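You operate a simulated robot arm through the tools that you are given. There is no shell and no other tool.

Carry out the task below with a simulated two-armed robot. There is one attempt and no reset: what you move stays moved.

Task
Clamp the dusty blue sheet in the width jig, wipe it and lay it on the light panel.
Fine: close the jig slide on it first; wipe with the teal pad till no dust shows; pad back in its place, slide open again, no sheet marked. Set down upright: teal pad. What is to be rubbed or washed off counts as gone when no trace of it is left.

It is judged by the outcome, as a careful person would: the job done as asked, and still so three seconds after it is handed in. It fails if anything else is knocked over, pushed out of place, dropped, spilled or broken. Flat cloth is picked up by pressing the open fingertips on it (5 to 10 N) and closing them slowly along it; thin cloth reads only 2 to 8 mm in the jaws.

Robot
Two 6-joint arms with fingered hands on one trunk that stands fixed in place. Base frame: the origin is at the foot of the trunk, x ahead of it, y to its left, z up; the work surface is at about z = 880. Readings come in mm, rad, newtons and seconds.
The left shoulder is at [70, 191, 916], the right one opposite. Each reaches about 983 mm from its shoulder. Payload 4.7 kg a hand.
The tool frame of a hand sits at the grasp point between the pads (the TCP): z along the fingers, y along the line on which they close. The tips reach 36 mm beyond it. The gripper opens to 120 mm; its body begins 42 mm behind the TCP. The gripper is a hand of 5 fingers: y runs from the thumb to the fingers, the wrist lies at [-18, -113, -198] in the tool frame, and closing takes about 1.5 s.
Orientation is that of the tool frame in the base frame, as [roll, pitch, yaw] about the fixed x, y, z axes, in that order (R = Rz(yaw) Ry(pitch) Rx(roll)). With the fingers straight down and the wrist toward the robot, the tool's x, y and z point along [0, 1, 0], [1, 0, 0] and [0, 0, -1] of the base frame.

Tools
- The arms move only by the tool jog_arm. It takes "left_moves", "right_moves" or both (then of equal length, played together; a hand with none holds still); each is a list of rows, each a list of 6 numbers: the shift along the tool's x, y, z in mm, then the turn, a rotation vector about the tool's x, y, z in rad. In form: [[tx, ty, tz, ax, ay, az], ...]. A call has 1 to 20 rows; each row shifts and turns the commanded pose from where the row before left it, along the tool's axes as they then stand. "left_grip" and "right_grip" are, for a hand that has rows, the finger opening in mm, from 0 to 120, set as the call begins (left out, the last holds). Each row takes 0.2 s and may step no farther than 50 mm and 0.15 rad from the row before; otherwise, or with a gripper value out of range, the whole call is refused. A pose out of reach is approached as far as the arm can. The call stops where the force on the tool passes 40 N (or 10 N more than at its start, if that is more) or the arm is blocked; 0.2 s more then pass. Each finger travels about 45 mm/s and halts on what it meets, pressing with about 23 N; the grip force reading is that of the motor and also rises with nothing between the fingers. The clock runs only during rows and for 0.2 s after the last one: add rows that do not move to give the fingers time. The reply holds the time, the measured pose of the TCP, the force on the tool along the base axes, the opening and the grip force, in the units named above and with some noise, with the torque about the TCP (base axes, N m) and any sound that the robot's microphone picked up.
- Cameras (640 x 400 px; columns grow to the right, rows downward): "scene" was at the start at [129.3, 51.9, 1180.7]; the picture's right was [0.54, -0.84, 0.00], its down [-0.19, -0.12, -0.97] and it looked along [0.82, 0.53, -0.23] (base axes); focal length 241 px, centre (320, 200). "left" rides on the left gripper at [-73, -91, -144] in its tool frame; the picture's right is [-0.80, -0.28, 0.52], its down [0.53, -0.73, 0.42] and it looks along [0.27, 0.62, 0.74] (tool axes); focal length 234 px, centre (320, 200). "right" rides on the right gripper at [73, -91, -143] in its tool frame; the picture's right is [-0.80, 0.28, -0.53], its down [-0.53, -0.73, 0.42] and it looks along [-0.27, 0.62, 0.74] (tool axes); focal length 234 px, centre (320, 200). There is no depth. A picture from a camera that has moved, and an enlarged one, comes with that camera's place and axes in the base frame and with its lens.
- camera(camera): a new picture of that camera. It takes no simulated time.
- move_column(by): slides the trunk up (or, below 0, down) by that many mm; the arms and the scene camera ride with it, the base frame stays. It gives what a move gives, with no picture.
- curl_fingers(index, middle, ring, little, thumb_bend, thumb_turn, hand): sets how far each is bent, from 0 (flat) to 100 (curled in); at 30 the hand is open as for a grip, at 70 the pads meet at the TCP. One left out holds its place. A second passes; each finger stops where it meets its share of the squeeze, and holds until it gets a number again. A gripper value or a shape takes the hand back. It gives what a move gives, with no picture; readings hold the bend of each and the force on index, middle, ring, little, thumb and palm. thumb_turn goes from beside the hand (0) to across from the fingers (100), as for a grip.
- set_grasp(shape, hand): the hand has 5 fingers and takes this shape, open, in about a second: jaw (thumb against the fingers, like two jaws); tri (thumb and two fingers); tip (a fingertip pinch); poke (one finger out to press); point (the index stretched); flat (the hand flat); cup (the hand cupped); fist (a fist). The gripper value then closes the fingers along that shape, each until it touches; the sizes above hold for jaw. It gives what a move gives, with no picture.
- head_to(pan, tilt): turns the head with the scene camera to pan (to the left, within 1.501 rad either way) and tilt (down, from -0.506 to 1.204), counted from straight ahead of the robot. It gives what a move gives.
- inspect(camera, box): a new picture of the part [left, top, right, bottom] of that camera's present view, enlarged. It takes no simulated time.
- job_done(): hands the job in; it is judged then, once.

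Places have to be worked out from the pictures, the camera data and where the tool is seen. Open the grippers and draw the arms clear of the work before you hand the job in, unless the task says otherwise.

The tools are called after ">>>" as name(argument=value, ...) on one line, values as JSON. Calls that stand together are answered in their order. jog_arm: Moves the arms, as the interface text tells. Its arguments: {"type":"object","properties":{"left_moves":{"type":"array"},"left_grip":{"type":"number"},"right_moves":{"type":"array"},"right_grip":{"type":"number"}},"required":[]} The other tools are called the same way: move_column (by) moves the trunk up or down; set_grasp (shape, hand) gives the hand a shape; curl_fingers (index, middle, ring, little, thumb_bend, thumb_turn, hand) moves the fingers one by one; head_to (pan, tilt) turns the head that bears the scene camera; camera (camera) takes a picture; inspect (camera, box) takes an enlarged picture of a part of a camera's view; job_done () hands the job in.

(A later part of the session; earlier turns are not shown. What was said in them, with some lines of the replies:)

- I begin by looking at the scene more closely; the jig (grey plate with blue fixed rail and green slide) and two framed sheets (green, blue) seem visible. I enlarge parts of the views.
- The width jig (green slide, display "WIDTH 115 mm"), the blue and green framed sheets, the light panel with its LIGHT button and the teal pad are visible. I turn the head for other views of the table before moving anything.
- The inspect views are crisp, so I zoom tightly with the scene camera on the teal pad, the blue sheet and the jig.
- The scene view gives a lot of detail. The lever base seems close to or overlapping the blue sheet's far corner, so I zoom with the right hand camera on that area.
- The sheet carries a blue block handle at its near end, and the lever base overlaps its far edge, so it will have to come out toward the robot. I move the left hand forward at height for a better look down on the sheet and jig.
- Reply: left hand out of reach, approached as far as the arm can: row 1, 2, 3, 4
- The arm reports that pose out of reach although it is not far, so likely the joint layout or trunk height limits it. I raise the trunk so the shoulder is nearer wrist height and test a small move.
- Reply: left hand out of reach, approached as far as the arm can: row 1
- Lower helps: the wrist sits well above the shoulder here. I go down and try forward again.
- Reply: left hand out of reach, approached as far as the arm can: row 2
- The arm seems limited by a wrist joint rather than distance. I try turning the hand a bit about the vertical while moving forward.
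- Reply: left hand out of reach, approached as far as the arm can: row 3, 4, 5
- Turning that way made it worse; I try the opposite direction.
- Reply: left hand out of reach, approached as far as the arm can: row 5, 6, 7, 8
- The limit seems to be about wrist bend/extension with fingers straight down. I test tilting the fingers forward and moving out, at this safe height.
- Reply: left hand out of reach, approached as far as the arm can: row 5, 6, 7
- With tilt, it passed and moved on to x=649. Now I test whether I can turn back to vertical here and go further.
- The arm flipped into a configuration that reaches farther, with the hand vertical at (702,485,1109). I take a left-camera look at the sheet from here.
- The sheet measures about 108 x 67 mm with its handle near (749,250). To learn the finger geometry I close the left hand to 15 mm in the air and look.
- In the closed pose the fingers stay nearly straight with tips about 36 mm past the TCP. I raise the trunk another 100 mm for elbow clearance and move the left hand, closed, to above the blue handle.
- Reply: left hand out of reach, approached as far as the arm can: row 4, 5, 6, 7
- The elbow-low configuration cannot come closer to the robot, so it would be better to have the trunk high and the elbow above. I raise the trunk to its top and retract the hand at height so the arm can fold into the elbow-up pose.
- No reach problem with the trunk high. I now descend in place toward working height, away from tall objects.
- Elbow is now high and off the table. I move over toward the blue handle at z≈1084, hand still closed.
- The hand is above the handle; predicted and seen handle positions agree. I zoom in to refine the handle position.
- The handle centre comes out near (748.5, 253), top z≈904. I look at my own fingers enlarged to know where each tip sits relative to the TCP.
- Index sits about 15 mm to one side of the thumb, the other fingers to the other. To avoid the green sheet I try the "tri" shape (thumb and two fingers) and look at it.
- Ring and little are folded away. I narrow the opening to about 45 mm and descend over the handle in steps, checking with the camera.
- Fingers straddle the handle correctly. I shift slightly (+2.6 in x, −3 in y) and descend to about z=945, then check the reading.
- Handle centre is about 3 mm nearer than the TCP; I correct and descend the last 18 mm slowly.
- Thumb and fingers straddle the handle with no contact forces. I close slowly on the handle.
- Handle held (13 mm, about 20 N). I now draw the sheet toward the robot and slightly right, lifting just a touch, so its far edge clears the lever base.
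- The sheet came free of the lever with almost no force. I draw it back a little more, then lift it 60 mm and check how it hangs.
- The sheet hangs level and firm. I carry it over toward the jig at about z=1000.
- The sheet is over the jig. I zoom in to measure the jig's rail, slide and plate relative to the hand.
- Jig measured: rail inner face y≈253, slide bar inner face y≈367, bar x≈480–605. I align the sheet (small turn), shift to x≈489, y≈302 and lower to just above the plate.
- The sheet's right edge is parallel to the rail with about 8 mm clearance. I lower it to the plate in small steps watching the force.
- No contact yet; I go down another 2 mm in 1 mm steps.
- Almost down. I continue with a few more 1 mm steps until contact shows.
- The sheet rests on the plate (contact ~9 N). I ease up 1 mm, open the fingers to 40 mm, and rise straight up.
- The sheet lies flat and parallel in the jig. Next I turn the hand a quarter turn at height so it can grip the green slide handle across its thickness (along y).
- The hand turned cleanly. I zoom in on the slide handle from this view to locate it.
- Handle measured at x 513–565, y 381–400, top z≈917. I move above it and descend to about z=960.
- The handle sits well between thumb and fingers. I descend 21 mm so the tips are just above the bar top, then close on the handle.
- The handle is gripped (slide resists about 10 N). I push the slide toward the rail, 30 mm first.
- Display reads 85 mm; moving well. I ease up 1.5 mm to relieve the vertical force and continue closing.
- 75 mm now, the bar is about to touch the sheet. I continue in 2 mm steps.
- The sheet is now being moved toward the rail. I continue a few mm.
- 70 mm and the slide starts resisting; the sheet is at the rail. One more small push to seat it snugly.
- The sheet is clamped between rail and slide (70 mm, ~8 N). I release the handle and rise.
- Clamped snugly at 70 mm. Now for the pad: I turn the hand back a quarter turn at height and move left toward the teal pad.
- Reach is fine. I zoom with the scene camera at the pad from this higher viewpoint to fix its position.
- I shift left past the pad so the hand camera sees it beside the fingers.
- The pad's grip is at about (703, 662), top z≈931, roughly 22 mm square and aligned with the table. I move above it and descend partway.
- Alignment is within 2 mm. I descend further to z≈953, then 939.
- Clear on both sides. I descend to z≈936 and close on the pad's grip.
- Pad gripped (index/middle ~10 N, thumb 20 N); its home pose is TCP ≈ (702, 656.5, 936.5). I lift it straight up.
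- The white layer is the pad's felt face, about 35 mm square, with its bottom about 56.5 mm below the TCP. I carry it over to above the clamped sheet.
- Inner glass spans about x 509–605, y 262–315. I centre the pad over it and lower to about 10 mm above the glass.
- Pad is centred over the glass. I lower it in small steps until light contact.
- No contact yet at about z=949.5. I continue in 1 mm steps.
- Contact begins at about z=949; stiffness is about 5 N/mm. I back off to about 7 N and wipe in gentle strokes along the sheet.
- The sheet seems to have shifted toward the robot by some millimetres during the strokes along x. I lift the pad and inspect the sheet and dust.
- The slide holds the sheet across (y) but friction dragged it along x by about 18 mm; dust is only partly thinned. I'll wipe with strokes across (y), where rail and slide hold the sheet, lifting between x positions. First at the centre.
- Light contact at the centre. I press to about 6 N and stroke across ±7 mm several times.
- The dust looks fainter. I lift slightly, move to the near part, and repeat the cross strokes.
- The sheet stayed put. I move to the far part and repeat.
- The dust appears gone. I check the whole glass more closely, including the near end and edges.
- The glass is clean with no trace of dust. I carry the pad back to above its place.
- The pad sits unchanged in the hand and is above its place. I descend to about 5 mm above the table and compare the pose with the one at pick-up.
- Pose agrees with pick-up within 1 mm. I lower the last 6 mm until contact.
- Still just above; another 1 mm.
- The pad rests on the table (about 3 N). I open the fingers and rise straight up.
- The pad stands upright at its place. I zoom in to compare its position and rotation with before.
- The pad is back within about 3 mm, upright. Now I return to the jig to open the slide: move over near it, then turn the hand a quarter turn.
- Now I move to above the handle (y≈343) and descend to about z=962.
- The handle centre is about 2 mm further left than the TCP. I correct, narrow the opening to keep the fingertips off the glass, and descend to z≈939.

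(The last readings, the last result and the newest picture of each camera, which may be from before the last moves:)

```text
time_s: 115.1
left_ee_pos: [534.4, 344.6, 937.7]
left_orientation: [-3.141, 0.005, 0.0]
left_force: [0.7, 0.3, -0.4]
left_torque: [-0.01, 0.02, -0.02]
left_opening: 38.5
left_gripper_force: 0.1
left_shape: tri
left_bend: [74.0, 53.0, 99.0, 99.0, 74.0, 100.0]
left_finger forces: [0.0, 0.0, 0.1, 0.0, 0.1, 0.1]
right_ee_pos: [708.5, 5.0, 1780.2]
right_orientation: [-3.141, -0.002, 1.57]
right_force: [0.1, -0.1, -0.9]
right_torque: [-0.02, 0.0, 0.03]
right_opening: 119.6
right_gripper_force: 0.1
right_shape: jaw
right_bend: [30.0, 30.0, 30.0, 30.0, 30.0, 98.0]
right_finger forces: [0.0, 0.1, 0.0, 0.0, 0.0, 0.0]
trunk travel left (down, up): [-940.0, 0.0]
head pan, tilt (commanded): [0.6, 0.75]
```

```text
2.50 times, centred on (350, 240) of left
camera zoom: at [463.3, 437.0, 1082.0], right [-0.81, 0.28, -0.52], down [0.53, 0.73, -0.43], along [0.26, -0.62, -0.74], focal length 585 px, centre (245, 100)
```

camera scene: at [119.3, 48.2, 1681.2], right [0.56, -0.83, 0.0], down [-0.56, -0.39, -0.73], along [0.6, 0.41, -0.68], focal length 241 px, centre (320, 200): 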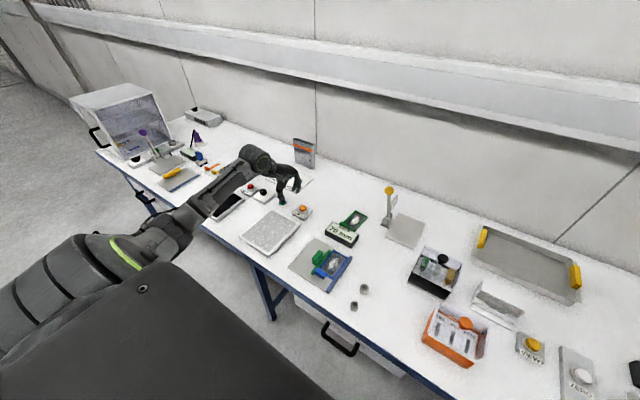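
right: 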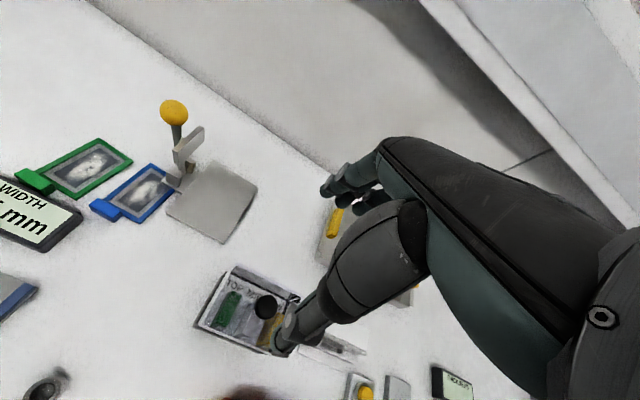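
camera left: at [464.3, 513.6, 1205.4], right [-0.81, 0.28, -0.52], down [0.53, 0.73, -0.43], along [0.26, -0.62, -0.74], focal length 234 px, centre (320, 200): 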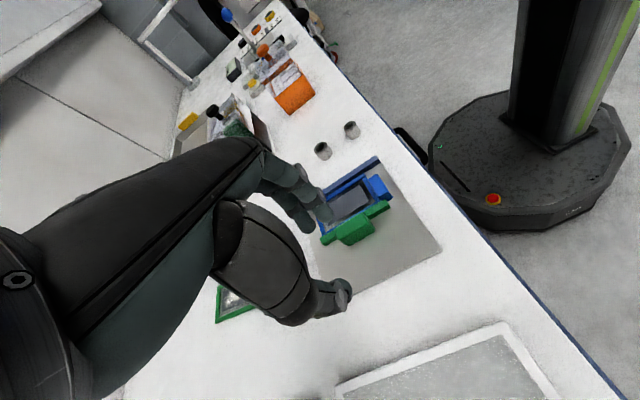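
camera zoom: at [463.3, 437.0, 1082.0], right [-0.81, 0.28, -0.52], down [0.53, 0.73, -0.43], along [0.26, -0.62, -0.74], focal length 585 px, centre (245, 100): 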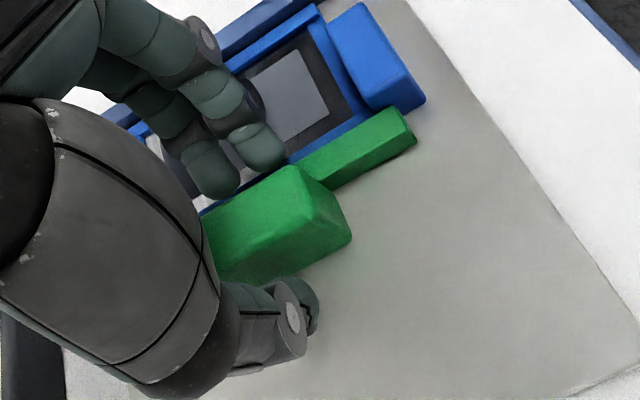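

Well placed. I close on the handle and draw the slide open toward +y.

>>> jog_arm(left_moves=[[0, 0, 0, 0, 0, 0], [0, 0, 0, 0, 0, 0], [0, 0, 0, 0, 0, 0], [0, 0, 0, 0, 0, 0], [0, 0, 0, 0, 0, 0]], left_grip=10)

>>> jog_arm(left_moves=[[0, -4, 0, 0, 0, 0], [0, -5, 0, 0, 0, 0], [0, -5, 0, 0, 0, 0], [0, -5, 0, 0, 0, 0], [0, -5, 0, 0, 0, 0], [0, 0, 0, 0, 0, 0]])

>>> inspect(camera="scene", box=[280, 220, 370, 290])

```text
time_s: 116.3
left_ee_pos: [534.5, 343.3, 938.6]
left_orientation: [3.14, 0.005, -0.001]
left_force: [-1.2, 0.6, -0.5]
left_torque: [-0.22, 0.04, 0.08]
left_opening: 23.3
left_gripper_force: 22.9
left_shape: tri
left_bend: [73.0, 57.0, 100.0, 100.0, 74.0, 100.0]
left_finger forces: [10.2, 10.1, 0.0, 0.0, 20.3, 0.0]
right_ee_pos: [708.3, 4.3, 1778.9]
right_orientation: [3.14, 0.0, 1.571]
right_force: [0.3, 0.0, -0.8]
right_torque: [0.01, -0.03, 0.01]
right_opening: 119.7
right_gripper_force: 0.1
right_shape: jaw
right_bend: [30.0, 30.0, 30.0, 30.0, 30.0, 98.0]
right_finger forces: [0.0, 0.0, 0.1, 0.0, 0.0, 0.0]
trunk travel left (down, up): [-940.0, 0.0]
head pan, tilt (commanded): [0.6, 0.75]
```

```text
time_s: 117.7
left_ee_pos: [533.6, 367.8, 938.2]
left_orientation: [3.14, 0.007, -0.001]
left_force: [-3.0, 0.2, -6.5]
left_torque: [-0.18, 0.04, 0.03]
left_opening: 23.3
left_gripper_force: 23.1
left_shape: tri
left_bend: [73.0, 57.0, 100.0, 100.0, 74.0, 100.0]
left_finger forces: [9.7, 10.2, 0.1, 0.0, 19.8, 0.1]
right_ee_pos: [708.6, 5.1, 1779.2]
right_orientation: [-3.141, 0.0, 1.571]
right_force: [-0.6, 0.3, -0.5]
right_torque: [0.0, 0.0, 0.02]
right_opening: 119.5
right_gripper_force: 0.0
right_shape: jaw
right_bend: [30.0, 30.0, 30.0, 30.0, 30.0, 98.0]
right_finger forces: [0.0, 0.0, 0.0, 0.1, 0.1, 0.0]
trunk travel left (down, up): [-940.0, 0.0]
head pan, tilt (commanded): [0.6, 0.75]
```

```text
5.71 times, centred on (325, 255) of scene
camera zoom: at [119.6, 48.7, 1681.1], right [0.57, -0.82, 0.0], down [-0.56, -0.39, -0.73], along [0.6, 0.41, -0.68], focal length 1376 px, centre (291, -114)
```

zoom: 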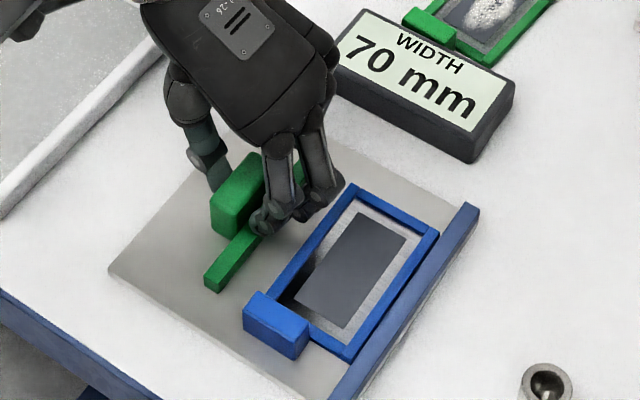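

The slide is opening. I move it the rest of the way to its original position.

>>> jog_arm(left_moves=[[0, -5, 0, 0, 0, 0], [0, -5, 0, 0, 0, 0], [0, -5, 0, 0, 0, 0], [0, -5, 0, 0, 0, 0], [0, -3, 0, 0, 0, 0], [0, 0, 0, 0, 0, 0]])

>>> inspect(camera="scene", box=[280, 220, 370, 290])

```text
time_s: 119.1
left_ee_pos: [534.0, 389.1, 939.0]
left_orientation: [3.14, 0.006, 0.0]
left_force: [-2.0, -12.9, -4.2]
left_torque: [-0.89, 0.1, 0.07]
left_opening: 22.4
left_gripper_force: 23.0
left_shape: tri
left_bend: [72.0, 56.0, 100.0, 100.0, 74.0, 100.0]
left_finger forces: [13.7, 14.6, 0.1, 0.1, 15.6, 0.1]
right_ee_pos: [708.0, 2.0, 1779.2]
right_orientation: [-3.141, 0.0, 1.57]
right_force: [-0.3, 0.2, 0.1]
right_torque: [0.0, 0.03, 0.01]
right_opening: 119.5
right_gripper_force: 0.1
right_shape: jaw
right_bend: [30.0, 30.0, 30.0, 30.0, 30.0, 98.0]
right_finger forces: [0.0, 0.0, 0.1, 0.0, 0.0, 0.0]
trunk travel left (down, up): [-940.0, 0.0]
head pan, tilt (commanded): [0.6, 0.75]
```

```text
5.71 times, centred on (325, 255) of scene
camera zoom: at [119.3, 46.4, 1681.3], right [0.56, -0.83, 0.0], down [-0.56, -0.38, -0.73], along [0.6, 0.41, -0.68], focal length 1376 px, centre (291, -114)
```

zoom: 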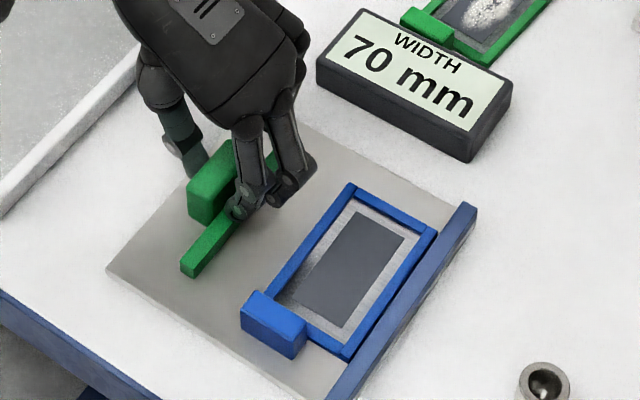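

The slide has hit its open stop. I release the handle and rise, then look at the jig.

>>> jog_arm(left_moves=[[0, 1.5, 0, 0, 0, 0], [0, 0, 0, 0, 0, 0], [0, 0, 0, 0, 0, 0], [0, 0, 0, 0, 0, 0], [0, 0, 0, 0, 0, 0], [0, 0, -5, 0, 0, 0], [0, 0, -15, 0, 0, 0], [0, 0, -30, 0, 0, 0], [0, 0, -40, 0, 0, 0], [0, 0, -30, 0, 0, 0], [0, 0, 0, 0, 0, 0]], left_grip=46)

>>> jog_arm(left_moves=[[0, 0, 0, 0, 0, -0.13], [0, 0, 0, 0, 0, -0.13], [0, 0, 0, 0, 0, -0.13], [0, 0, 0, 0, 0, -0.13], [0, 0, 0, 0, 0, -0.13], [0, 0, 0, 0, 0, -0.13], [0, 0, 0, 0, 0, -0.13], [0, 0, 0, 0, 0, -0.13], [0, 0, 0, 0, 0, -0.13], [0, 0, 0, 0, 0, -0.13], [0, 0, 0, 0, 0, -0.13], [0, 0, 0, 0, 0, -0.13], [0, 0, 0, 0, 0, 0]])

>>> camera(camera="left")

>>> inspect(camera="scene", box=[280, 220, 370, 290])

```text
time_s: 121.5
left_ee_pos: [533.4, 388.1, 1058.2]
left_orientation: [3.139, 0.007, 0.0]
left_force: [-0.1, -0.3, -0.3]
left_torque: [0.01, -0.01, -0.03]
left_opening: 46.0
left_gripper_force: 0.1
left_shape: tri
left_bend: [74.0, 50.0, 99.0, 99.0, 73.0, 100.0]
left_finger forces: [0.1, 0.0, 0.0, 0.1, 0.0, 0.1]
right_ee_pos: [708.4, 5.9, 1780.2]
right_orientation: [-3.141, 0.0, 1.571]
right_force: [-0.7, -0.4, 0.4]
right_torque: [0.02, -0.02, 0.0]
right_opening: 119.7
right_gripper_force: 0.1
right_shape: jaw
right_bend: [30.0, 30.0, 30.0, 30.0, 30.0, 98.0]
right_finger forces: [0.0, 0.0, 0.1, 0.1, 0.0, 0.0]
trunk travel left (down, up): [-940.0, 0.0]
head pan, tilt (commanded): [0.6, 0.75]
```

```text
time_s: 124.3
left_ee_pos: [535.5, 390.0, 1058.9]
left_orientation: [-3.134, 0.0, 1.562]
left_force: [-1.0, -0.7, -0.7]
left_torque: [-0.02, -0.02, -0.05]
left_opening: 46.0
left_gripper_force: 0.0
left_shape: tri
left_bend: [74.0, 50.0, 99.0, 99.0, 73.0, 100.0]
left_finger forces: [0.1, 0.0, 0.1, 0.0, 0.1, 0.0]
right_ee_pos: [707.7, 4.7, 1779.8]
right_orientation: [-3.141, -0.001, 1.571]
right_force: [-0.6, 0.0, 0.0]
right_torque: [-0.01, 0.01, -0.01]
right_opening: 119.6
right_gripper_force: 0.0
right_shape: jaw
right_bend: [30.0, 30.0, 30.0, 30.0, 30.0, 98.0]
right_finger forces: [0.0, 0.0, 0.0, 0.1, 0.0, 0.1]
trunk travel left (down, up): [-940.0, 0.0]
head pan, tilt (commanded): [0.6, 0.75]
```

```text
taken
camera left: at [445.0, 319.2, 1202.5], right [-0.29, -0.8, -0.52], down [-0.73, 0.54, -0.42], along [0.62, 0.26, -0.74], focal length 234 px, centre (320, 200)
```

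left: 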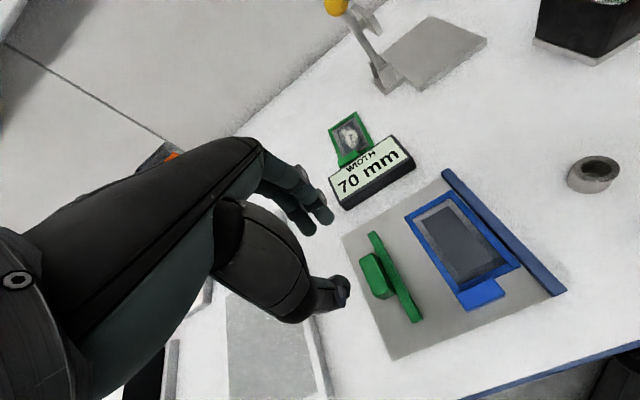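

```text
5.71 times, centred on (325, 255) of scene
camera zoom: at [119.4, 48.3, 1681.2], right [0.56, -0.83, 0.0], down [-0.56, -0.39, -0.73], along [0.6, 0.41, -0.68], focal length 1376 px, centre (291, -114)
```

zoom: 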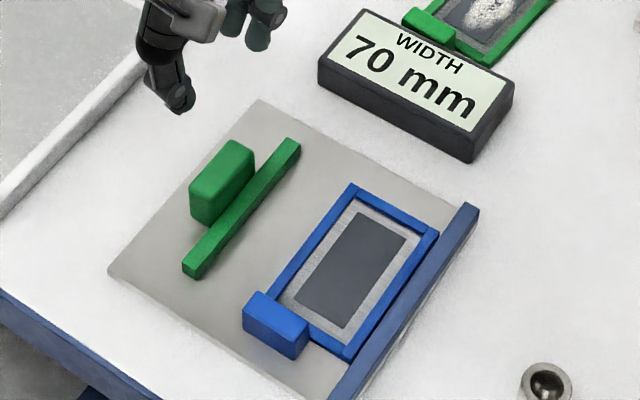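

Slide fully open, sheet clean. I zoom in on the sheet's handle to pick it up again.

>>> inspect(camera="left", box=[380, 160, 580, 320])

>>> inspect(camera="left", box=[150, 270, 350, 400])

```text
2.50 times, centred on (480, 240) of left
camera zoom: at [445.0, 319.2, 1202.5], right [-0.29, -0.8, -0.52], down [-0.73, 0.54, -0.42], along [0.62, 0.26, -0.74], focal length 585 px, centre (-80, 100)
```

zoom: 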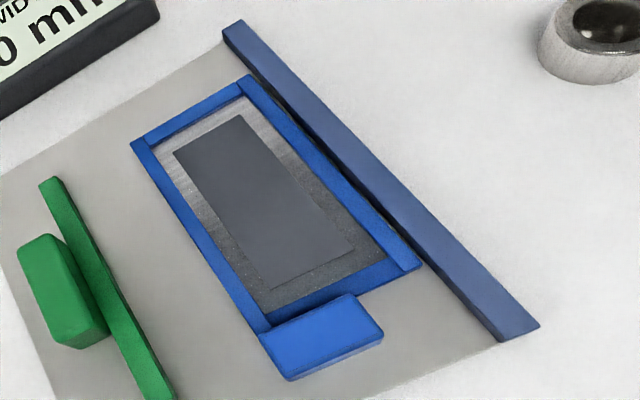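

```text
3.08 times, centred on (250, 335) of left
camera zoom: at [445.0, 319.2, 1202.5], right [-0.29, -0.8, -0.52], down [-0.73, 0.54, -0.42], along [0.62, 0.26, -0.74], focal length 720 px, centre (535, -215)
```

zoom: 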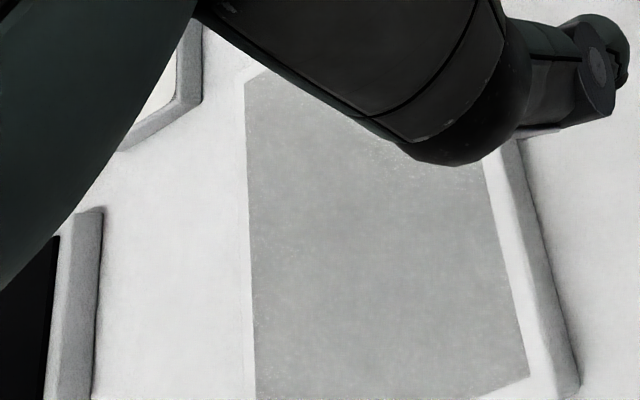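

Handle at x 468–484, y 284–323. I move above it and descend to about z=970.

>>> jog_arm(left_moves=[[-32, -20, 0, 0, 0, 0], [-32, -20, 0, 0, 0, 0], [-31.6, -19.7, 0, 0, 0, 0], [0, 0, 30, 0, 0, 0], [0, 0, 30, 0, 0, 0], [0, 0, 29, 0, 0, 0], [0, 0, 0, 0, 0, 0]])

>>> inspect(camera="left", box=[260, 180, 420, 320])

>>> inspect(camera="scene", box=[280, 220, 370, 290])

```text
time_s: 125.9
left_ee_pos: [472.8, 294.5, 970.1]
left_orientation: [-3.137, 0.0, 1.562]
left_force: [0.7, -0.5, 0.2]
left_torque: [0.01, -0.03, -0.01]
left_opening: 45.9
left_gripper_force: 0.1
left_shape: tri
left_bend: [74.0, 50.0, 99.0, 99.0, 73.0, 100.0]
left_finger forces: [0.0, 0.0, 0.0, 0.0, 0.0, 0.0]
right_ee_pos: [709.6, 5.1, 1778.6]
right_orientation: [3.141, -0.001, 1.57]
right_force: [0.6, -0.4, 0.4]
right_torque: [0.03, -0.02, -0.03]
right_opening: 119.8
right_gripper_force: 0.0
right_shape: jaw
right_bend: [30.0, 30.0, 30.0, 30.0, 30.0, 98.0]
right_finger forces: [0.0, 0.0, 0.0, 0.0, 0.0, 0.0]
trunk travel left (down, up): [-940.0, 0.0]
head pan, tilt (commanded): [0.6, 0.75]
```

```text
2.86 times, centred on (340, 250) of left
camera zoom: at [382.7, 224.8, 1114.2], right [-0.29, -0.8, -0.52], down [-0.73, 0.54, -0.42], along [0.62, 0.26, -0.74], focal length 669 px, centre (263, 57)
```

zoom: 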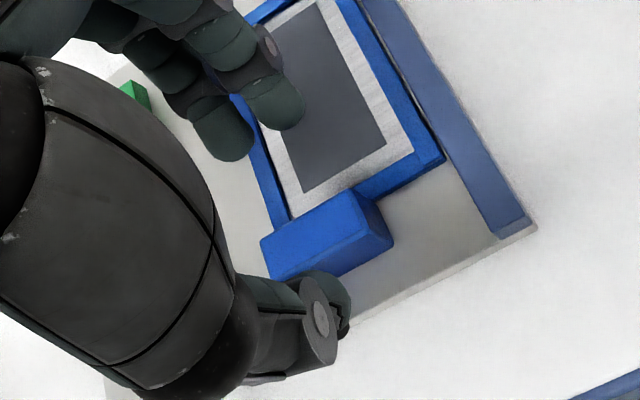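

```text
5.71 times, centred on (325, 255) of scene
camera zoom: at [119.5, 48.2, 1681.2], right [0.56, -0.83, 0.0], down [-0.56, -0.39, -0.73], along [0.6, 0.41, -0.68], focal length 1376 px, centre (291, -114)
```

zoom: 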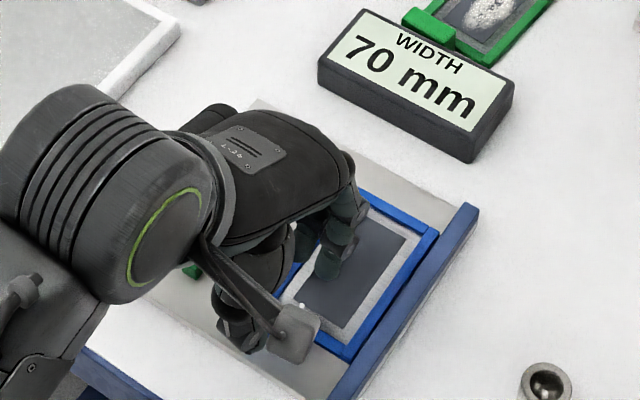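

Aligned on the handle. I descend to z≈935 and close.

>>> jog_arm(left_moves=[[0, 0.5, 10, 0, 0, 0], [0, 0, 10, 0, 0, 0], [0, 0, 8, 0, 0, 0], [0, 0, 6.5, 0, 0, 0], [0, 0, 0, 0, 0, 0]])

>>> inspect(camera="left", box=[260, 180, 420, 320])

```text
time_s: 127.1
left_ee_pos: [473.2, 294.4, 936.9]
left_orientation: [-3.137, 0.001, 1.561]
left_force: [0.4, -0.2, -0.5]
left_torque: [0.03, 0.02, 0.0]
left_opening: 46.0
left_gripper_force: 0.1
left_shape: tri
left_bend: [74.0, 50.0, 99.0, 99.0, 73.0, 100.0]
left_finger forces: [0.0, 0.0, 0.1, 0.0, 0.1, 0.0]
right_ee_pos: [708.4, 6.1, 1778.9]
right_orientation: [-3.14, -0.001, 1.57]
right_force: [0.7, 0.4, 0.5]
right_torque: [0.01, 0.01, 0.01]
right_opening: 119.7
right_gripper_force: 0.0
right_shape: jaw
right_bend: [30.0, 30.0, 30.0, 30.0, 30.0, 98.0]
right_finger forces: [0.0, 0.0, 0.0, 0.0, 0.0, 0.0]
trunk travel left (down, up): [-940.0, 0.0]
head pan, tilt (commanded): [0.6, 0.75]
```

```text
2.86 times, centred on (340, 250) of left
camera zoom: at [382.9, 223.7, 1080.3], right [-0.29, -0.8, -0.52], down [-0.73, 0.54, -0.42], along [0.62, 0.26, -0.74], focal length 669 px, centre (263, 57)
```

zoom: 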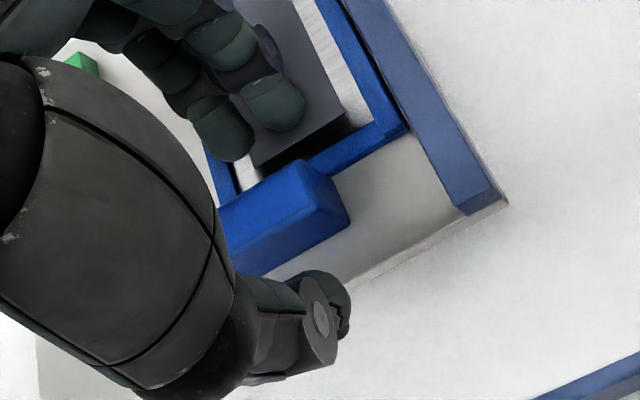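

Same picture as at the first pick. I lower 1.5 mm more and close on the handle.

>>> jog_arm(left_moves=[[0, 0, 1.5, 0, 0, 0], [0, 0, 0, 0, 0, 0]])

>>> jog_arm(left_moves=[[0, 0, 0, 0, 0, 0], [0, 0, 0, 0, 0, 0], [0, 0, 0, 0, 0, 0], [0, 0, 0, 0, 0, 0], [0, 0, 0, 0, 0, 0], [0, 0, 0, 0, 0, 0]], left_grip=6)

>>> inspect(camera="left", box=[260, 180, 420, 320])

```text
time_s: 127.7
left_ee_pos: [472.5, 293.6, 934.3]
left_orientation: [-3.137, 0.0, 1.56]
left_force: [-0.2, 0.1, -0.5]
left_torque: [-0.01, 0.03, 0.01]
left_opening: 45.7
left_gripper_force: 0.1
left_shape: tri
left_bend: [74.0, 50.0, 99.0, 99.0, 73.0, 100.0]
left_finger forces: [0.0, 0.1, 0.0, 0.0, 0.0, 0.1]
right_ee_pos: [708.0, 4.4, 1779.1]
right_orientation: [3.141, 0.001, 1.572]
right_force: [-0.3, 0.5, -0.4]
right_torque: [-0.01, 0.03, 0.02]
right_opening: 119.5
right_gripper_force: 0.1
right_shape: jaw
right_bend: [30.0, 30.0, 30.0, 30.0, 30.0, 98.0]
right_finger forces: [0.1, 0.0, 0.1, 0.1, 0.0, 0.0]
trunk travel left (down, up): [-940.0, 0.0]
head pan, tilt (commanded): [0.6, 0.75]
```

```text
time_s: 129.1
left_ee_pos: [472.5, 294.3, 935.1]
left_orientation: [-3.136, 0.001, 1.561]
left_force: [1.2, 0.4, 0.1]
left_torque: [0.01, -0.02, 0.04]
left_opening: 12.8
left_gripper_force: 23.4
left_shape: tri
left_bend: [72.0, 65.0, 100.0, 100.0, 74.0, 100.0]
left_finger forces: [10.4, 10.0, 0.1, 0.1, 20.5, 0.1]
right_ee_pos: [707.3, 5.2, 1779.7]
right_orientation: [3.141, -0.001, 1.573]
right_force: [0.1, -0.8, -0.1]
right_torque: [0.0, -0.01, 0.01]
right_opening: 119.6
right_gripper_force: 0.0
right_shape: jaw
right_bend: [30.0, 30.0, 30.0, 30.0, 30.0, 98.0]
right_finger forces: [0.0, 0.0, 0.1, 0.0, 0.0, 0.0]
trunk travel left (down, up): [-940.0, 0.0]
head pan, tilt (commanded): [0.6, 0.75]
```

```text
2.86 times, centred on (340, 250) of left
camera zoom: at [382.5, 224.0, 1078.6], right [-0.29, -0.8, -0.52], down [-0.73, 0.54, -0.42], along [0.62, 0.26, -0.74], focal length 669 px, centre (263, 57)
```

zoom: 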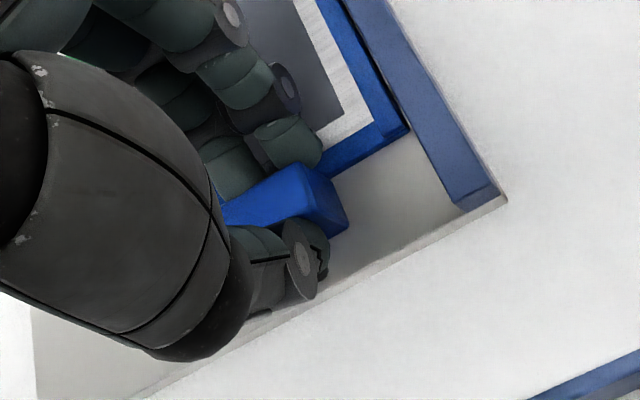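

Handle held again (12.8 mm). I shift 3 mm off the rail, lift 75 mm, and carry the sheet left toward the light panel.

>>> jog_arm(left_moves=[[2, 0, -1, 0, 0, 0], [1, 0, -4, 0, 0, 0], [0, 0, -15, 0, 0, 0], [0, 0, -25, 0, 0, 0], [0, 0, -30, 0, 0, 0], [0, 0, 0, 0, 0, 0]])

>>> jog_arm(left_moves=[[35, 0, 0, 0, 0, 0], [35, 0, 0, 0, 0, 0], [35, 0, 0, 0, 0, 0], [35, 0, 0, 0, 0, 0], [35, 0, 0, 0, 0, 0], [35, 0, 0, 0, 0, 0], [35, 0, 0, 0, 0, 0], [35, 0, 0, 0, 0, 0], [0, 0, 0, 0, 0, 0]])

>>> camera(camera="left")

>>> inspect(camera="scene", box=[220, 190, 360, 300])

```text
time_s: 130.5
left_ee_pos: [473.3, 297.4, 1009.9]
left_orientation: [-3.136, 0.0, 1.562]
left_force: [0.0, -0.4, -0.1]
left_torque: [-0.02, 0.02, -0.02]
left_opening: 13.5
left_gripper_force: 22.3
left_shape: tri
left_bend: [72.0, 65.0, 100.0, 100.0, 74.0, 100.0]
left_finger forces: [10.5, 10.3, 0.1, 0.0, 20.8, 0.0]
right_ee_pos: [706.9, 5.6, 1779.8]
right_orientation: [3.141, 0.0, 1.57]
right_force: [-1.0, 0.5, -0.2]
right_torque: [0.01, 0.0, 0.02]
right_opening: 119.5
right_gripper_force: 0.0
right_shape: jaw
right_bend: [30.0, 30.0, 30.0, 30.0, 30.0, 98.0]
right_finger forces: [0.1, 0.0, 0.1, 0.1, 0.0, 0.1]
trunk travel left (down, up): [-940.0, 0.0]
head pan, tilt (commanded): [0.6, 0.75]
```

```text
time_s: 132.5
left_ee_pos: [476.9, 580.0, 1011.0]
left_orientation: [-3.138, 0.001, 1.561]
left_force: [0.9, 0.4, -0.6]
left_torque: [0.02, 0.02, -0.02]
left_opening: 13.0
left_gripper_force: 22.7
left_shape: tri
left_bend: [72.0, 65.0, 100.0, 100.0, 74.0, 100.0]
left_finger forces: [10.5, 10.4, 0.0, 0.0, 20.8, 0.1]
right_ee_pos: [708.3, 4.5, 1778.7]
right_orientation: [-3.14, -0.001, 1.571]
right_force: [0.5, -0.7, 0.8]
right_torque: [0.02, 0.03, 0.0]
right_opening: 119.6
right_gripper_force: 0.2
right_shape: jaw
right_bend: [30.0, 30.0, 30.0, 30.0, 30.0, 98.0]
right_finger forces: [0.0, 0.0, 0.0, 0.0, 0.0, 0.0]
trunk travel left (down, up): [-940.0, 0.0]
head pan, tilt (commanded): [0.6, 0.75]
```

```text
taken
camera left: at [386.2, 509.1, 1153.9], right [-0.29, -0.8, -0.52], down [-0.73, 0.54, -0.42], along [0.62, 0.26, -0.74], focal length 234 px, centre (320, 200)
```

left: 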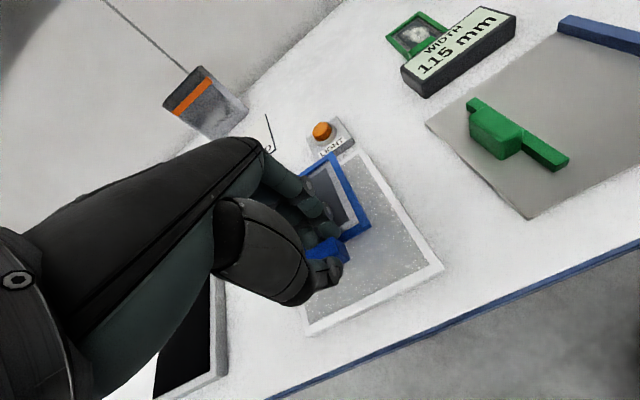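

```text
3.64 times, centred on (290, 245) of scene
camera zoom: at [119.3, 48.0, 1681.2], right [0.56, -0.83, 0.0], down [-0.56, -0.39, -0.73], along [0.6, 0.41, -0.68], focal length 876 px, centre (429, 36)
```

zoom: 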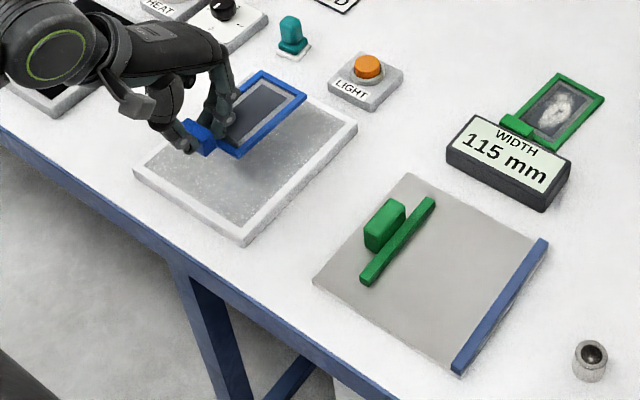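

Panel top spans about x 444–631, y 509–675. I centre the sheet over it and lower to about 8 mm above.

>>> jog_arm(left_moves=[[8.6, -2.2, 0, 0, 0, 0], [8.6, -2.2, 0, 0, 0, 0], [0, 0, 20, 0, 0, 0], [0, 0, 20, 0, 0, 0], [0, 0, 15, 0, 0, 0], [0, 0, 0, 0, 0, 0]])

>>> camera(camera="left")

>>> inspect(camera="scene", box=[220, 190, 320, 270])

```text
time_s: 133.9
left_ee_pos: [472.4, 594.6, 953.6]
left_orientation: [-3.135, 0.0, 1.56]
left_force: [0.3, -0.1, -1.5]
left_torque: [0.0, 0.03, 0.04]
left_opening: 13.0
left_gripper_force: 22.7
left_shape: tri
left_bend: [72.0, 65.0, 100.0, 100.0, 74.0, 100.0]
left_finger forces: [10.6, 10.4, 0.0, 0.1, 20.8, 0.0]
right_ee_pos: [708.2, 4.6, 1779.1]
right_orientation: [-3.141, 0.0, 1.572]
right_force: [1.1, -0.6, -0.6]
right_torque: [0.01, 0.02, 0.01]
right_opening: 119.6
right_gripper_force: 0.0
right_shape: jaw
right_bend: [30.0, 30.0, 30.0, 30.0, 30.0, 98.0]
right_finger forces: [0.0, 0.0, 0.0, 0.1, 0.0, 0.1]
trunk travel left (down, up): [-940.0, 0.0]
head pan, tilt (commanded): [0.6, 0.75]
```

```text
taken
camera left: at [382.4, 524.1, 1097.9], right [-0.29, -0.8, -0.52], down [-0.73, 0.54, -0.42], along [0.62, 0.26, -0.74], focal length 234 px, centre (320, 200)
```

left: 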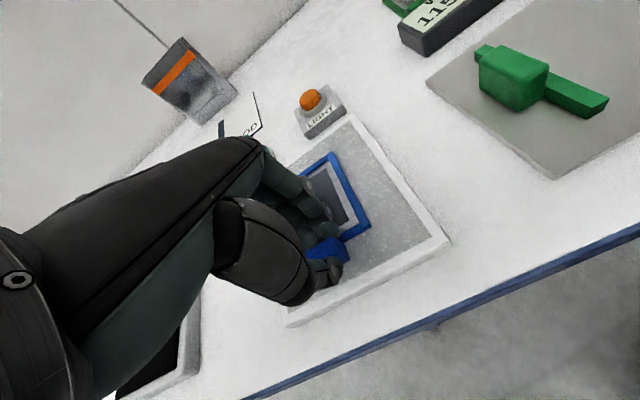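

```text
5.00 times, centred on (270, 230) of scene
camera zoom: at [119.3, 48.0, 1681.2], right [0.56, -0.83, 0.0], down [-0.56, -0.39, -0.73], along [0.6, 0.41, -0.68], focal length 1204 px, centre (570, 50)
```

zoom: 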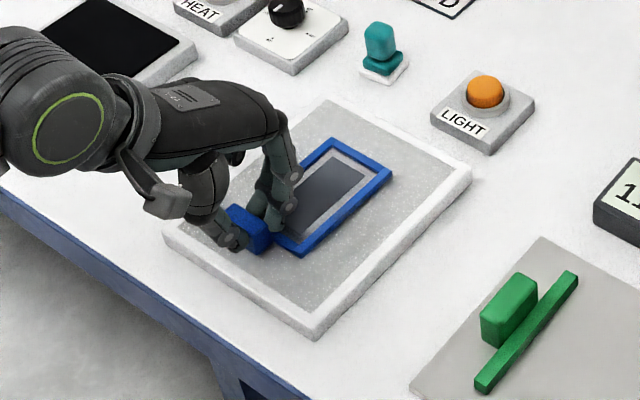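

The sheet is well within the panel. I lower it in small steps until contact.

>>> jog_arm(left_moves=[[0, 0, 3, 0, 0, 0], [0, 0, 1.5, 0, 0, 0], [0, 0, 0, 0, 0, 0]])

>>> jog_arm(left_moves=[[0, 0, 1, 0, 0, 0], [0, 0, 0, 0, 0, 0]])

>>> jog_arm(left_moves=[[0, 0, 1, 0, 0, 0], [0, 0, 0, 0, 0, 0]])

```text
time_s: 134.7
left_ee_pos: [472.7, 594.3, 949.4]
left_orientation: [-3.137, 0.002, 1.562]
left_force: [0.5, 0.2, -1.3]
left_torque: [-0.05, 0.02, 0.0]
left_opening: 13.4
left_gripper_force: 23.3
left_shape: tri
left_bend: [72.0, 65.0, 100.0, 100.0, 74.0, 100.0]
left_finger forces: [10.4, 10.4, 0.0, 0.1, 20.9, 0.0]
right_ee_pos: [707.4, 4.5, 1779.1]
right_orientation: [3.141, -0.001, 1.572]
right_force: [-0.3, -0.2, 0.2]
right_torque: [-0.01, -0.03, -0.01]
right_opening: 119.6
right_gripper_force: 0.1
right_shape: jaw
right_bend: [30.0, 30.0, 30.0, 30.0, 30.0, 98.0]
right_finger forces: [0.0, 0.0, 0.0, 0.0, 0.0, 0.0]
trunk travel left (down, up): [-940.0, 0.0]
head pan, tilt (commanded): [0.6, 0.75]
```

```text
time_s: 135.3
left_ee_pos: [471.8, 593.7, 947.9]
left_orientation: [-3.136, 0.002, 1.559]
left_force: [-0.1, 0.2, -1.1]
left_torque: [0.03, 0.01, -0.02]
left_opening: 13.1
left_gripper_force: 23.4
left_shape: tri
left_bend: [72.0, 65.0, 100.0, 100.0, 74.0, 100.0]
left_finger forces: [10.5, 10.3, 0.0, 0.0, 20.8, 0.0]
right_ee_pos: [708.8, 5.8, 1779.7]
right_orientation: [-3.142, -0.001, 1.571]
right_force: [0.0, -0.4, 0.0]
right_torque: [-0.05, 0.02, 0.03]
right_opening: 119.7
right_gripper_force: 0.2
right_shape: jaw
right_bend: [30.0, 30.0, 30.0, 30.0, 30.0, 98.0]
right_finger forces: [0.0, 0.0, 0.0, 0.0, 0.1, 0.1]
trunk travel left (down, up): [-940.0, 0.0]
head pan, tilt (commanded): [0.6, 0.75]
```

```text
time_s: 135.9
left_ee_pos: [472.6, 595.1, 946.8]
left_orientation: [-3.137, 0.002, 1.56]
left_force: [-0.5, -0.1, -0.9]
left_torque: [-0.04, -0.03, 0.03]
left_opening: 13.0
left_gripper_force: 22.9
left_shape: tri
left_bend: [72.0, 65.0, 100.0, 100.0, 74.0, 100.0]
left_finger forces: [10.4, 10.3, 0.0, 0.1, 20.8, 0.1]
right_ee_pos: [708.2, 3.9, 1779.7]
right_orientation: [3.141, -0.001, 1.572]
right_force: [0.3, -0.2, -0.2]
right_torque: [0.01, 0.0, 0.02]
right_opening: 119.4
right_gripper_force: 0.0
right_shape: jaw
right_bend: [30.0, 30.0, 30.0, 30.0, 30.0, 98.0]
right_finger forces: [0.0, 0.1, 0.0, 0.1, 0.0, 0.1]
trunk travel left (down, up): [-940.0, 0.0]
head pan, tilt (commanded): [0.6, 0.75]
```

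Not touching yet; I continue in 1 mm steps.

>>> jog_arm(left_moves=[[0, 0, 1, 0, 0, 0], [0, 0, 0, 0, 0, 0]])

>>> jog_arm(left_moves=[[0, 0, 1, 0, 0, 0], [0, 0, 0, 0, 0, 0]])

>>> jog_arm(left_moves=[[0, 0, 1, 0, 0, 0], [0, 0, 0, 0, 0, 0]])

```text
time_s: 136.5
left_ee_pos: [472.9, 594.2, 945.5]
left_orientation: [-3.136, 0.002, 1.56]
left_force: [0.3, 0.3, 0.0]
left_torque: [-0.01, -0.01, -0.02]
left_opening: 13.1
left_gripper_force: 22.7
left_shape: tri
left_bend: [72.0, 65.0, 100.0, 100.0, 74.0, 100.0]
left_finger forces: [10.5, 10.3, 0.0, 0.1, 20.9, 0.0]
right_ee_pos: [708.2, 4.3, 1780.0]
right_orientation: [3.141, -0.001, 1.572]
right_force: [0.7, -0.1, -0.6]
right_torque: [-0.01, -0.02, 0.01]
right_opening: 119.9
right_gripper_force: 0.0
right_shape: jaw
right_bend: [30.0, 30.0, 30.0, 30.0, 30.0, 98.0]
right_finger forces: [0.0, 0.0, 0.0, 0.0, 0.0, 0.0]
trunk travel left (down, up): [-940.0, 0.0]
head pan, tilt (commanded): [0.6, 0.75]
```

```text
time_s: 137.1
left_ee_pos: [472.9, 593.9, 947.1]
left_orientation: [-3.138, 0.0, 1.562]
left_force: [-1.0, 0.3, 6.0]
left_torque: [0.03, -0.05, 0.03]
left_opening: 13.1
left_gripper_force: 23.1
left_shape: tri
left_bend: [72.0, 65.0, 100.0, 100.0, 74.0, 100.0]
left_finger forces: [11.1, 10.7, 0.0, 0.0, 22.0, 0.1]
right_ee_pos: [707.7, 4.3, 1779.1]
right_orientation: [-3.141, -0.001, 1.571]
right_force: [0.4, -0.1, 0.2]
right_torque: [0.01, -0.02, 0.01]
right_opening: 119.6
right_gripper_force: 0.1
right_shape: jaw
right_bend: [30.0, 30.0, 30.0, 30.0, 30.0, 98.0]
right_finger forces: [0.0, 0.0, 0.0, 0.0, 0.1, 0.1]
trunk travel left (down, up): [-940.0, 0.0]
head pan, tilt (commanded): [0.6, 0.75]
```

```text
time_s: 137.7
left_ee_pos: [473.1, 593.2, 946.2]
left_orientation: [-3.137, 0.0, 1.56]
left_force: [-0.1, 2.1, 8.7]
left_torque: [0.05, -0.03, 0.0]
left_opening: 13.4
left_gripper_force: 23.1
left_shape: tri
left_bend: [72.0, 65.0, 100.0, 100.0, 74.0, 100.0]
left_finger forces: [11.7, 11.3, 0.0, 0.0, 22.8, 0.1]
right_ee_pos: [706.8, 4.0, 1779.6]
right_orientation: [-3.14, 0.0, 1.571]
right_force: [-0.1, 0.0, 0.8]
right_torque: [-0.02, -0.01, 0.01]
right_opening: 119.7
right_gripper_force: 0.0
right_shape: jaw
right_bend: [30.0, 30.0, 30.0, 30.0, 30.0, 98.0]
right_finger forces: [0.1, 0.1, 0.1, 0.0, 0.0, 0.1]
trunk travel left (down, up): [-940.0, 0.0]
head pan, tilt (commanded): [0.6, 0.75]
```

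The sheet rests on the panel. I ease up 1.5 mm, open the fingers and rise.

>>> jog_arm(left_moves=[[0, 0, -1.5, 0, 0, 0], [0, 0, 0, 0, 0, 0]])

>>> jog_arm(left_moves=[[0, 0, 0, 0, 0, 0], [0, 0, 0, 0, 0, 0], [0, 0, 0, 0, 0, 0], [0, 0, 0, 0, 0, 0], [0, 0, -5, 0, 0, 0], [0, 0, -10, 0, 0, 0], [0, 0, -20, 0, 0, 0], [0, 0, -30, 0, 0, 0], [0, 0, -40, 0, 0, 0], [0, 0, -40, 0, 0, 0], [0, 0, 0, 0, 0, 0]], left_grip=42)

>>> camera(camera="left")

>>> inspect(camera="scene", box=[220, 190, 360, 300])

```text
time_s: 138.3
left_ee_pos: [474.0, 594.1, 945.5]
left_orientation: [-3.137, 0.003, 1.561]
left_force: [-0.1, 0.1, 3.1]
left_torque: [0.01, -0.03, -0.01]
left_opening: 13.5
left_gripper_force: 22.8
left_shape: tri
left_bend: [72.0, 65.0, 100.0, 100.0, 74.0, 100.0]
left_finger forces: [11.1, 10.8, 0.0, 0.0, 22.2, 0.0]
right_ee_pos: [707.5, 4.9, 1778.9]
right_orientation: [-3.141, 0.0, 1.572]
right_force: [-0.3, 0.0, -0.2]
right_torque: [0.0, 0.04, 0.01]
right_opening: 119.6
right_gripper_force: 0.1
right_shape: jaw
right_bend: [30.0, 30.0, 30.0, 30.0, 30.0, 98.0]
right_finger forces: [0.1, 0.1, 0.0, 0.1, 0.1, 0.0]
trunk travel left (down, up): [-940.0, 0.0]
head pan, tilt (commanded): [0.6, 0.75]
```

```text
time_s: 140.7
left_ee_pos: [473.0, 593.8, 1092.0]
left_orientation: [-3.135, 0.002, 1.561]
left_force: [0.7, 0.0, -1.4]
left_torque: [-0.01, 0.03, -0.02]
left_opening: 41.7
left_gripper_force: 0.0
left_shape: tri
left_bend: [74.0, 52.0, 99.0, 99.0, 73.0, 100.0]
left_finger forces: [0.1, 0.1, 0.0, 0.1, 0.0, 0.1]
right_ee_pos: [708.6, 4.5, 1778.6]
right_orientation: [-3.141, -0.001, 1.571]
right_force: [0.2, -0.4, 0.6]
right_torque: [0.01, 0.0, -0.01]
right_opening: 119.3
right_gripper_force: 0.0
right_shape: jaw
right_bend: [30.0, 30.0, 30.0, 30.0, 30.0, 98.0]
right_finger forces: [0.0, 0.0, 0.0, 0.0, 0.0, 0.0]
trunk travel left (down, up): [-940.0, 0.0]
head pan, tilt (commanded): [0.6, 0.75]
```

```text
taken
camera left: at [382.2, 523.5, 1236.0], right [-0.29, -0.8, -0.52], down [-0.73, 0.54, -0.42], along [0.62, 0.26, -0.74], focal length 234 px, centre (320, 200)
```

left: 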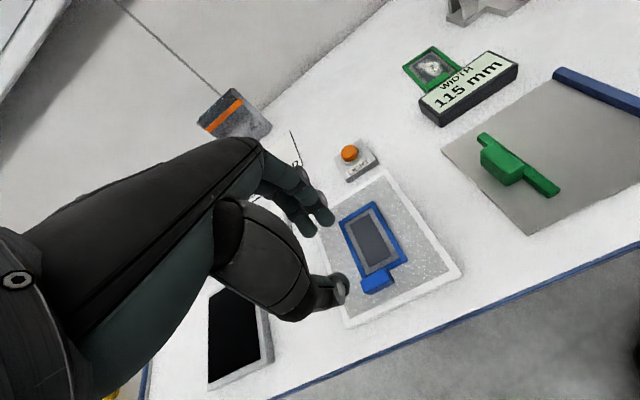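

```text
3.64 times, centred on (290, 245) of scene
camera zoom: at [119.4, 48.3, 1681.2], right [0.56, -0.83, 0.0], down [-0.56, -0.39, -0.73], along [0.6, 0.41, -0.68], focal length 876 px, centre (429, 36)
```

zoom: 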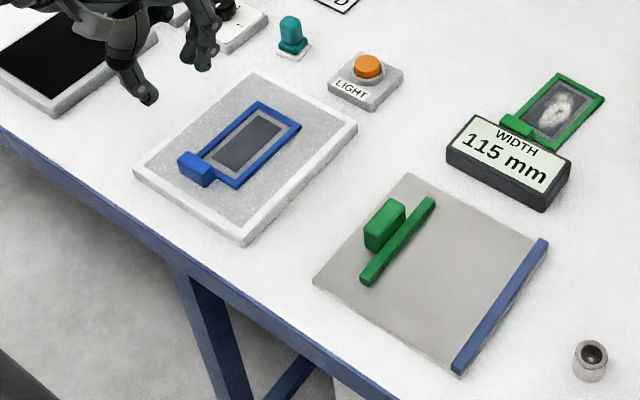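

The sheet lies flat and clean on the light panel, slide open at 115 mm, pad back. I raise the left arm clear and open its hand.

>>> jog_arm(left_moves=[[0, 0, -40, 0, 0, 0], [0, 0, -40, 0, 0, 0], [0, 0, -40, 0, 0, 0], [0, 0, -40, 0, 0, 0], [0, 0, -40, 0, 0, 0], [0, 0, -40, 0, 0, 0], [0, 0, 0, 0, 0, 0]])

>>> set_grasp(hand="left", shape="jaw")

>>> camera(camera="scene")

>>> inspect(camera="scene", box=[235, 205, 315, 260])

>>> inspect(camera="scene", box=[250, 160, 440, 290])

```text
time_s: 142.3
left_ee_pos: [503.3, 528.5, 1288.0]
left_orientation: [-3.136, -0.004, 1.561]
left_force: [0.4, -0.5, -0.1]
left_torque: [0.04, 0.02, -0.01]
left_opening: 41.8
left_gripper_force: 0.1
left_shape: tri
left_bend: [74.0, 51.0, 99.0, 99.0, 73.0, 100.0]
left_finger forces: [0.0, 0.0, 0.0, 0.1, 0.1, 0.1]
left hand out of reach, approached as far as the arm can: row 4, 5, 6
right_ee_pos: [711.4, 0.6, 1778.1]
right_orientation: [-3.139, -0.001, 1.568]
right_force: [0.1, -0.4, -0.3]
right_torque: [0.02, 0.0, 0.0]
right_opening: 120.0
right_gripper_force: 0.0
right_shape: jaw
right_bend: [30.0, 30.0, 30.0, 30.0, 30.0, 98.0]
right_finger forces: [0.1, 0.1, 0.0, 0.0, 0.0, 0.0]
trunk travel left (down, up): [-940.0, 0.0]
head pan, tilt (commanded): [0.6, 0.75]
```

```text
time_s: 143.2
left_ee_pos: [501.5, 533.3, 1286.1]
left_orientation: [-3.137, 0.002, 1.56]
left_force: [-1.6, -0.4, 0.5]
left_torque: [-0.01, -0.01, 0.01]
left_opening: 119.7
left_gripper_force: 0.1
left_shape: jaw
left_bend: [30.0, 30.0, 30.0, 30.0, 30.0, 98.0]
left_finger forces: [0.0, 0.0, 0.0, 0.1, 0.0, 0.0]
right_ee_pos: [708.6, 6.0, 1780.3]
right_orientation: [3.141, 0.002, 1.572]
right_force: [-0.2, 0.0, -0.3]
right_torque: [0.01, -0.01, -0.02]
right_opening: 119.7
right_gripper_force: 0.0
right_shape: jaw
right_bend: [30.0, 30.0, 30.0, 30.0, 30.0, 98.0]
right_finger forces: [0.0, 0.0, 0.1, 0.0, 0.1, 0.0]
trunk travel left (down, up): [-940.0, 0.0]
head pan, tilt (commanded): [0.6, 0.75]
```

```text
taken
camera scene: at [119.2, 49.3, 1681.2], right [0.56, -0.83, 0.0], down [-0.56, -0.39, -0.73], along [0.6, 0.41, -0.68], focal length 241 px, centre (320, 200)
```

scene: 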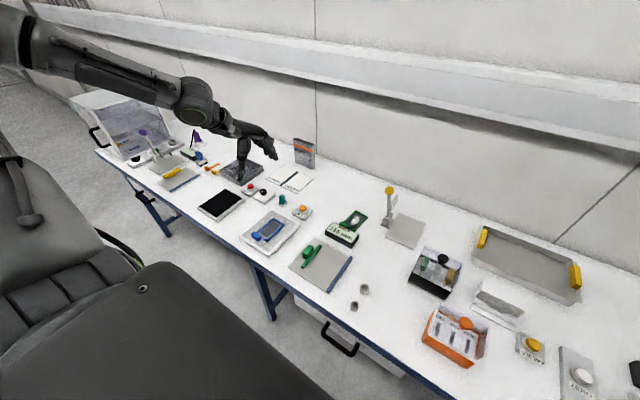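

```text
7.27 times, centred on (275, 232) of scene
camera zoom: at [119.2, 49.3, 1681.2], right [0.56, -0.83, 0.0], down [-0.56, -0.39, -0.73], along [0.6, 0.41, -0.68], focal length 1751 px, centre (647, -36)
```

zoom: 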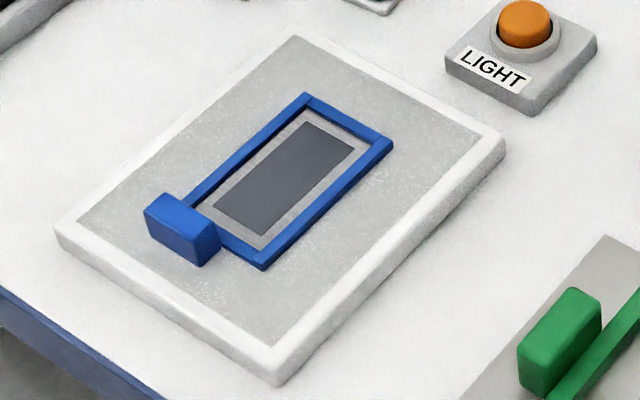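

```text
3.08 times, centred on (345, 225) of scene
camera zoom: at [119.2, 49.3, 1681.2], right [0.56, -0.83, 0.0], down [-0.56, -0.39, -0.73], along [0.6, 0.41, -0.68], focal length 741 px, centre (243, 123)
```

zoom: 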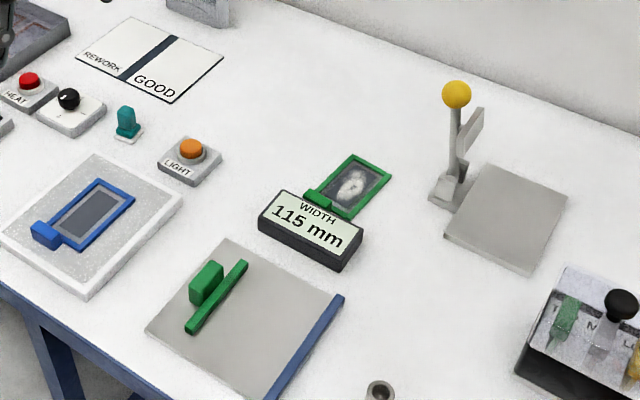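

All is in order: the clean blue sheet lies flat on the light panel, the slide is open (115 mm), the pad stands upright in its place, everything else is undisturbed, and the hands are open and clear. I hand the job in.

>>> job_done()

```text
The job is handed in.
```

The blue sheet is wiped clean and lies flat on the light panel; I have handed the job in.

- **Clamping:** I closed the jig slide on the sheet first; the display read 70 mm. While I wiped, the sheet slid about 18 mm lengthwise because the slide only holds it across its width. I finished with strokes across the width, and the sheet stayed put.
- **Wiping:** The teal pad took off all the dust, and none showed in close-up views afterwards. I saw no marks on the sheet.
- **Pad:** It stands upright again, about 3 mm from where it started and turned by roughly 5 degrees.
- **Slide:** It is fully open again, with the display back at 115 mm.
- **Surroundings:** The sheet's far corner started out under the base of the yellow-knobbed lever, so I drew it toward the robot before lifting. The lever, the green sheet and the other items looked undisturbed in the last pictures.

Both hands are open and clear of the work. The trunk is still raised to its top position.
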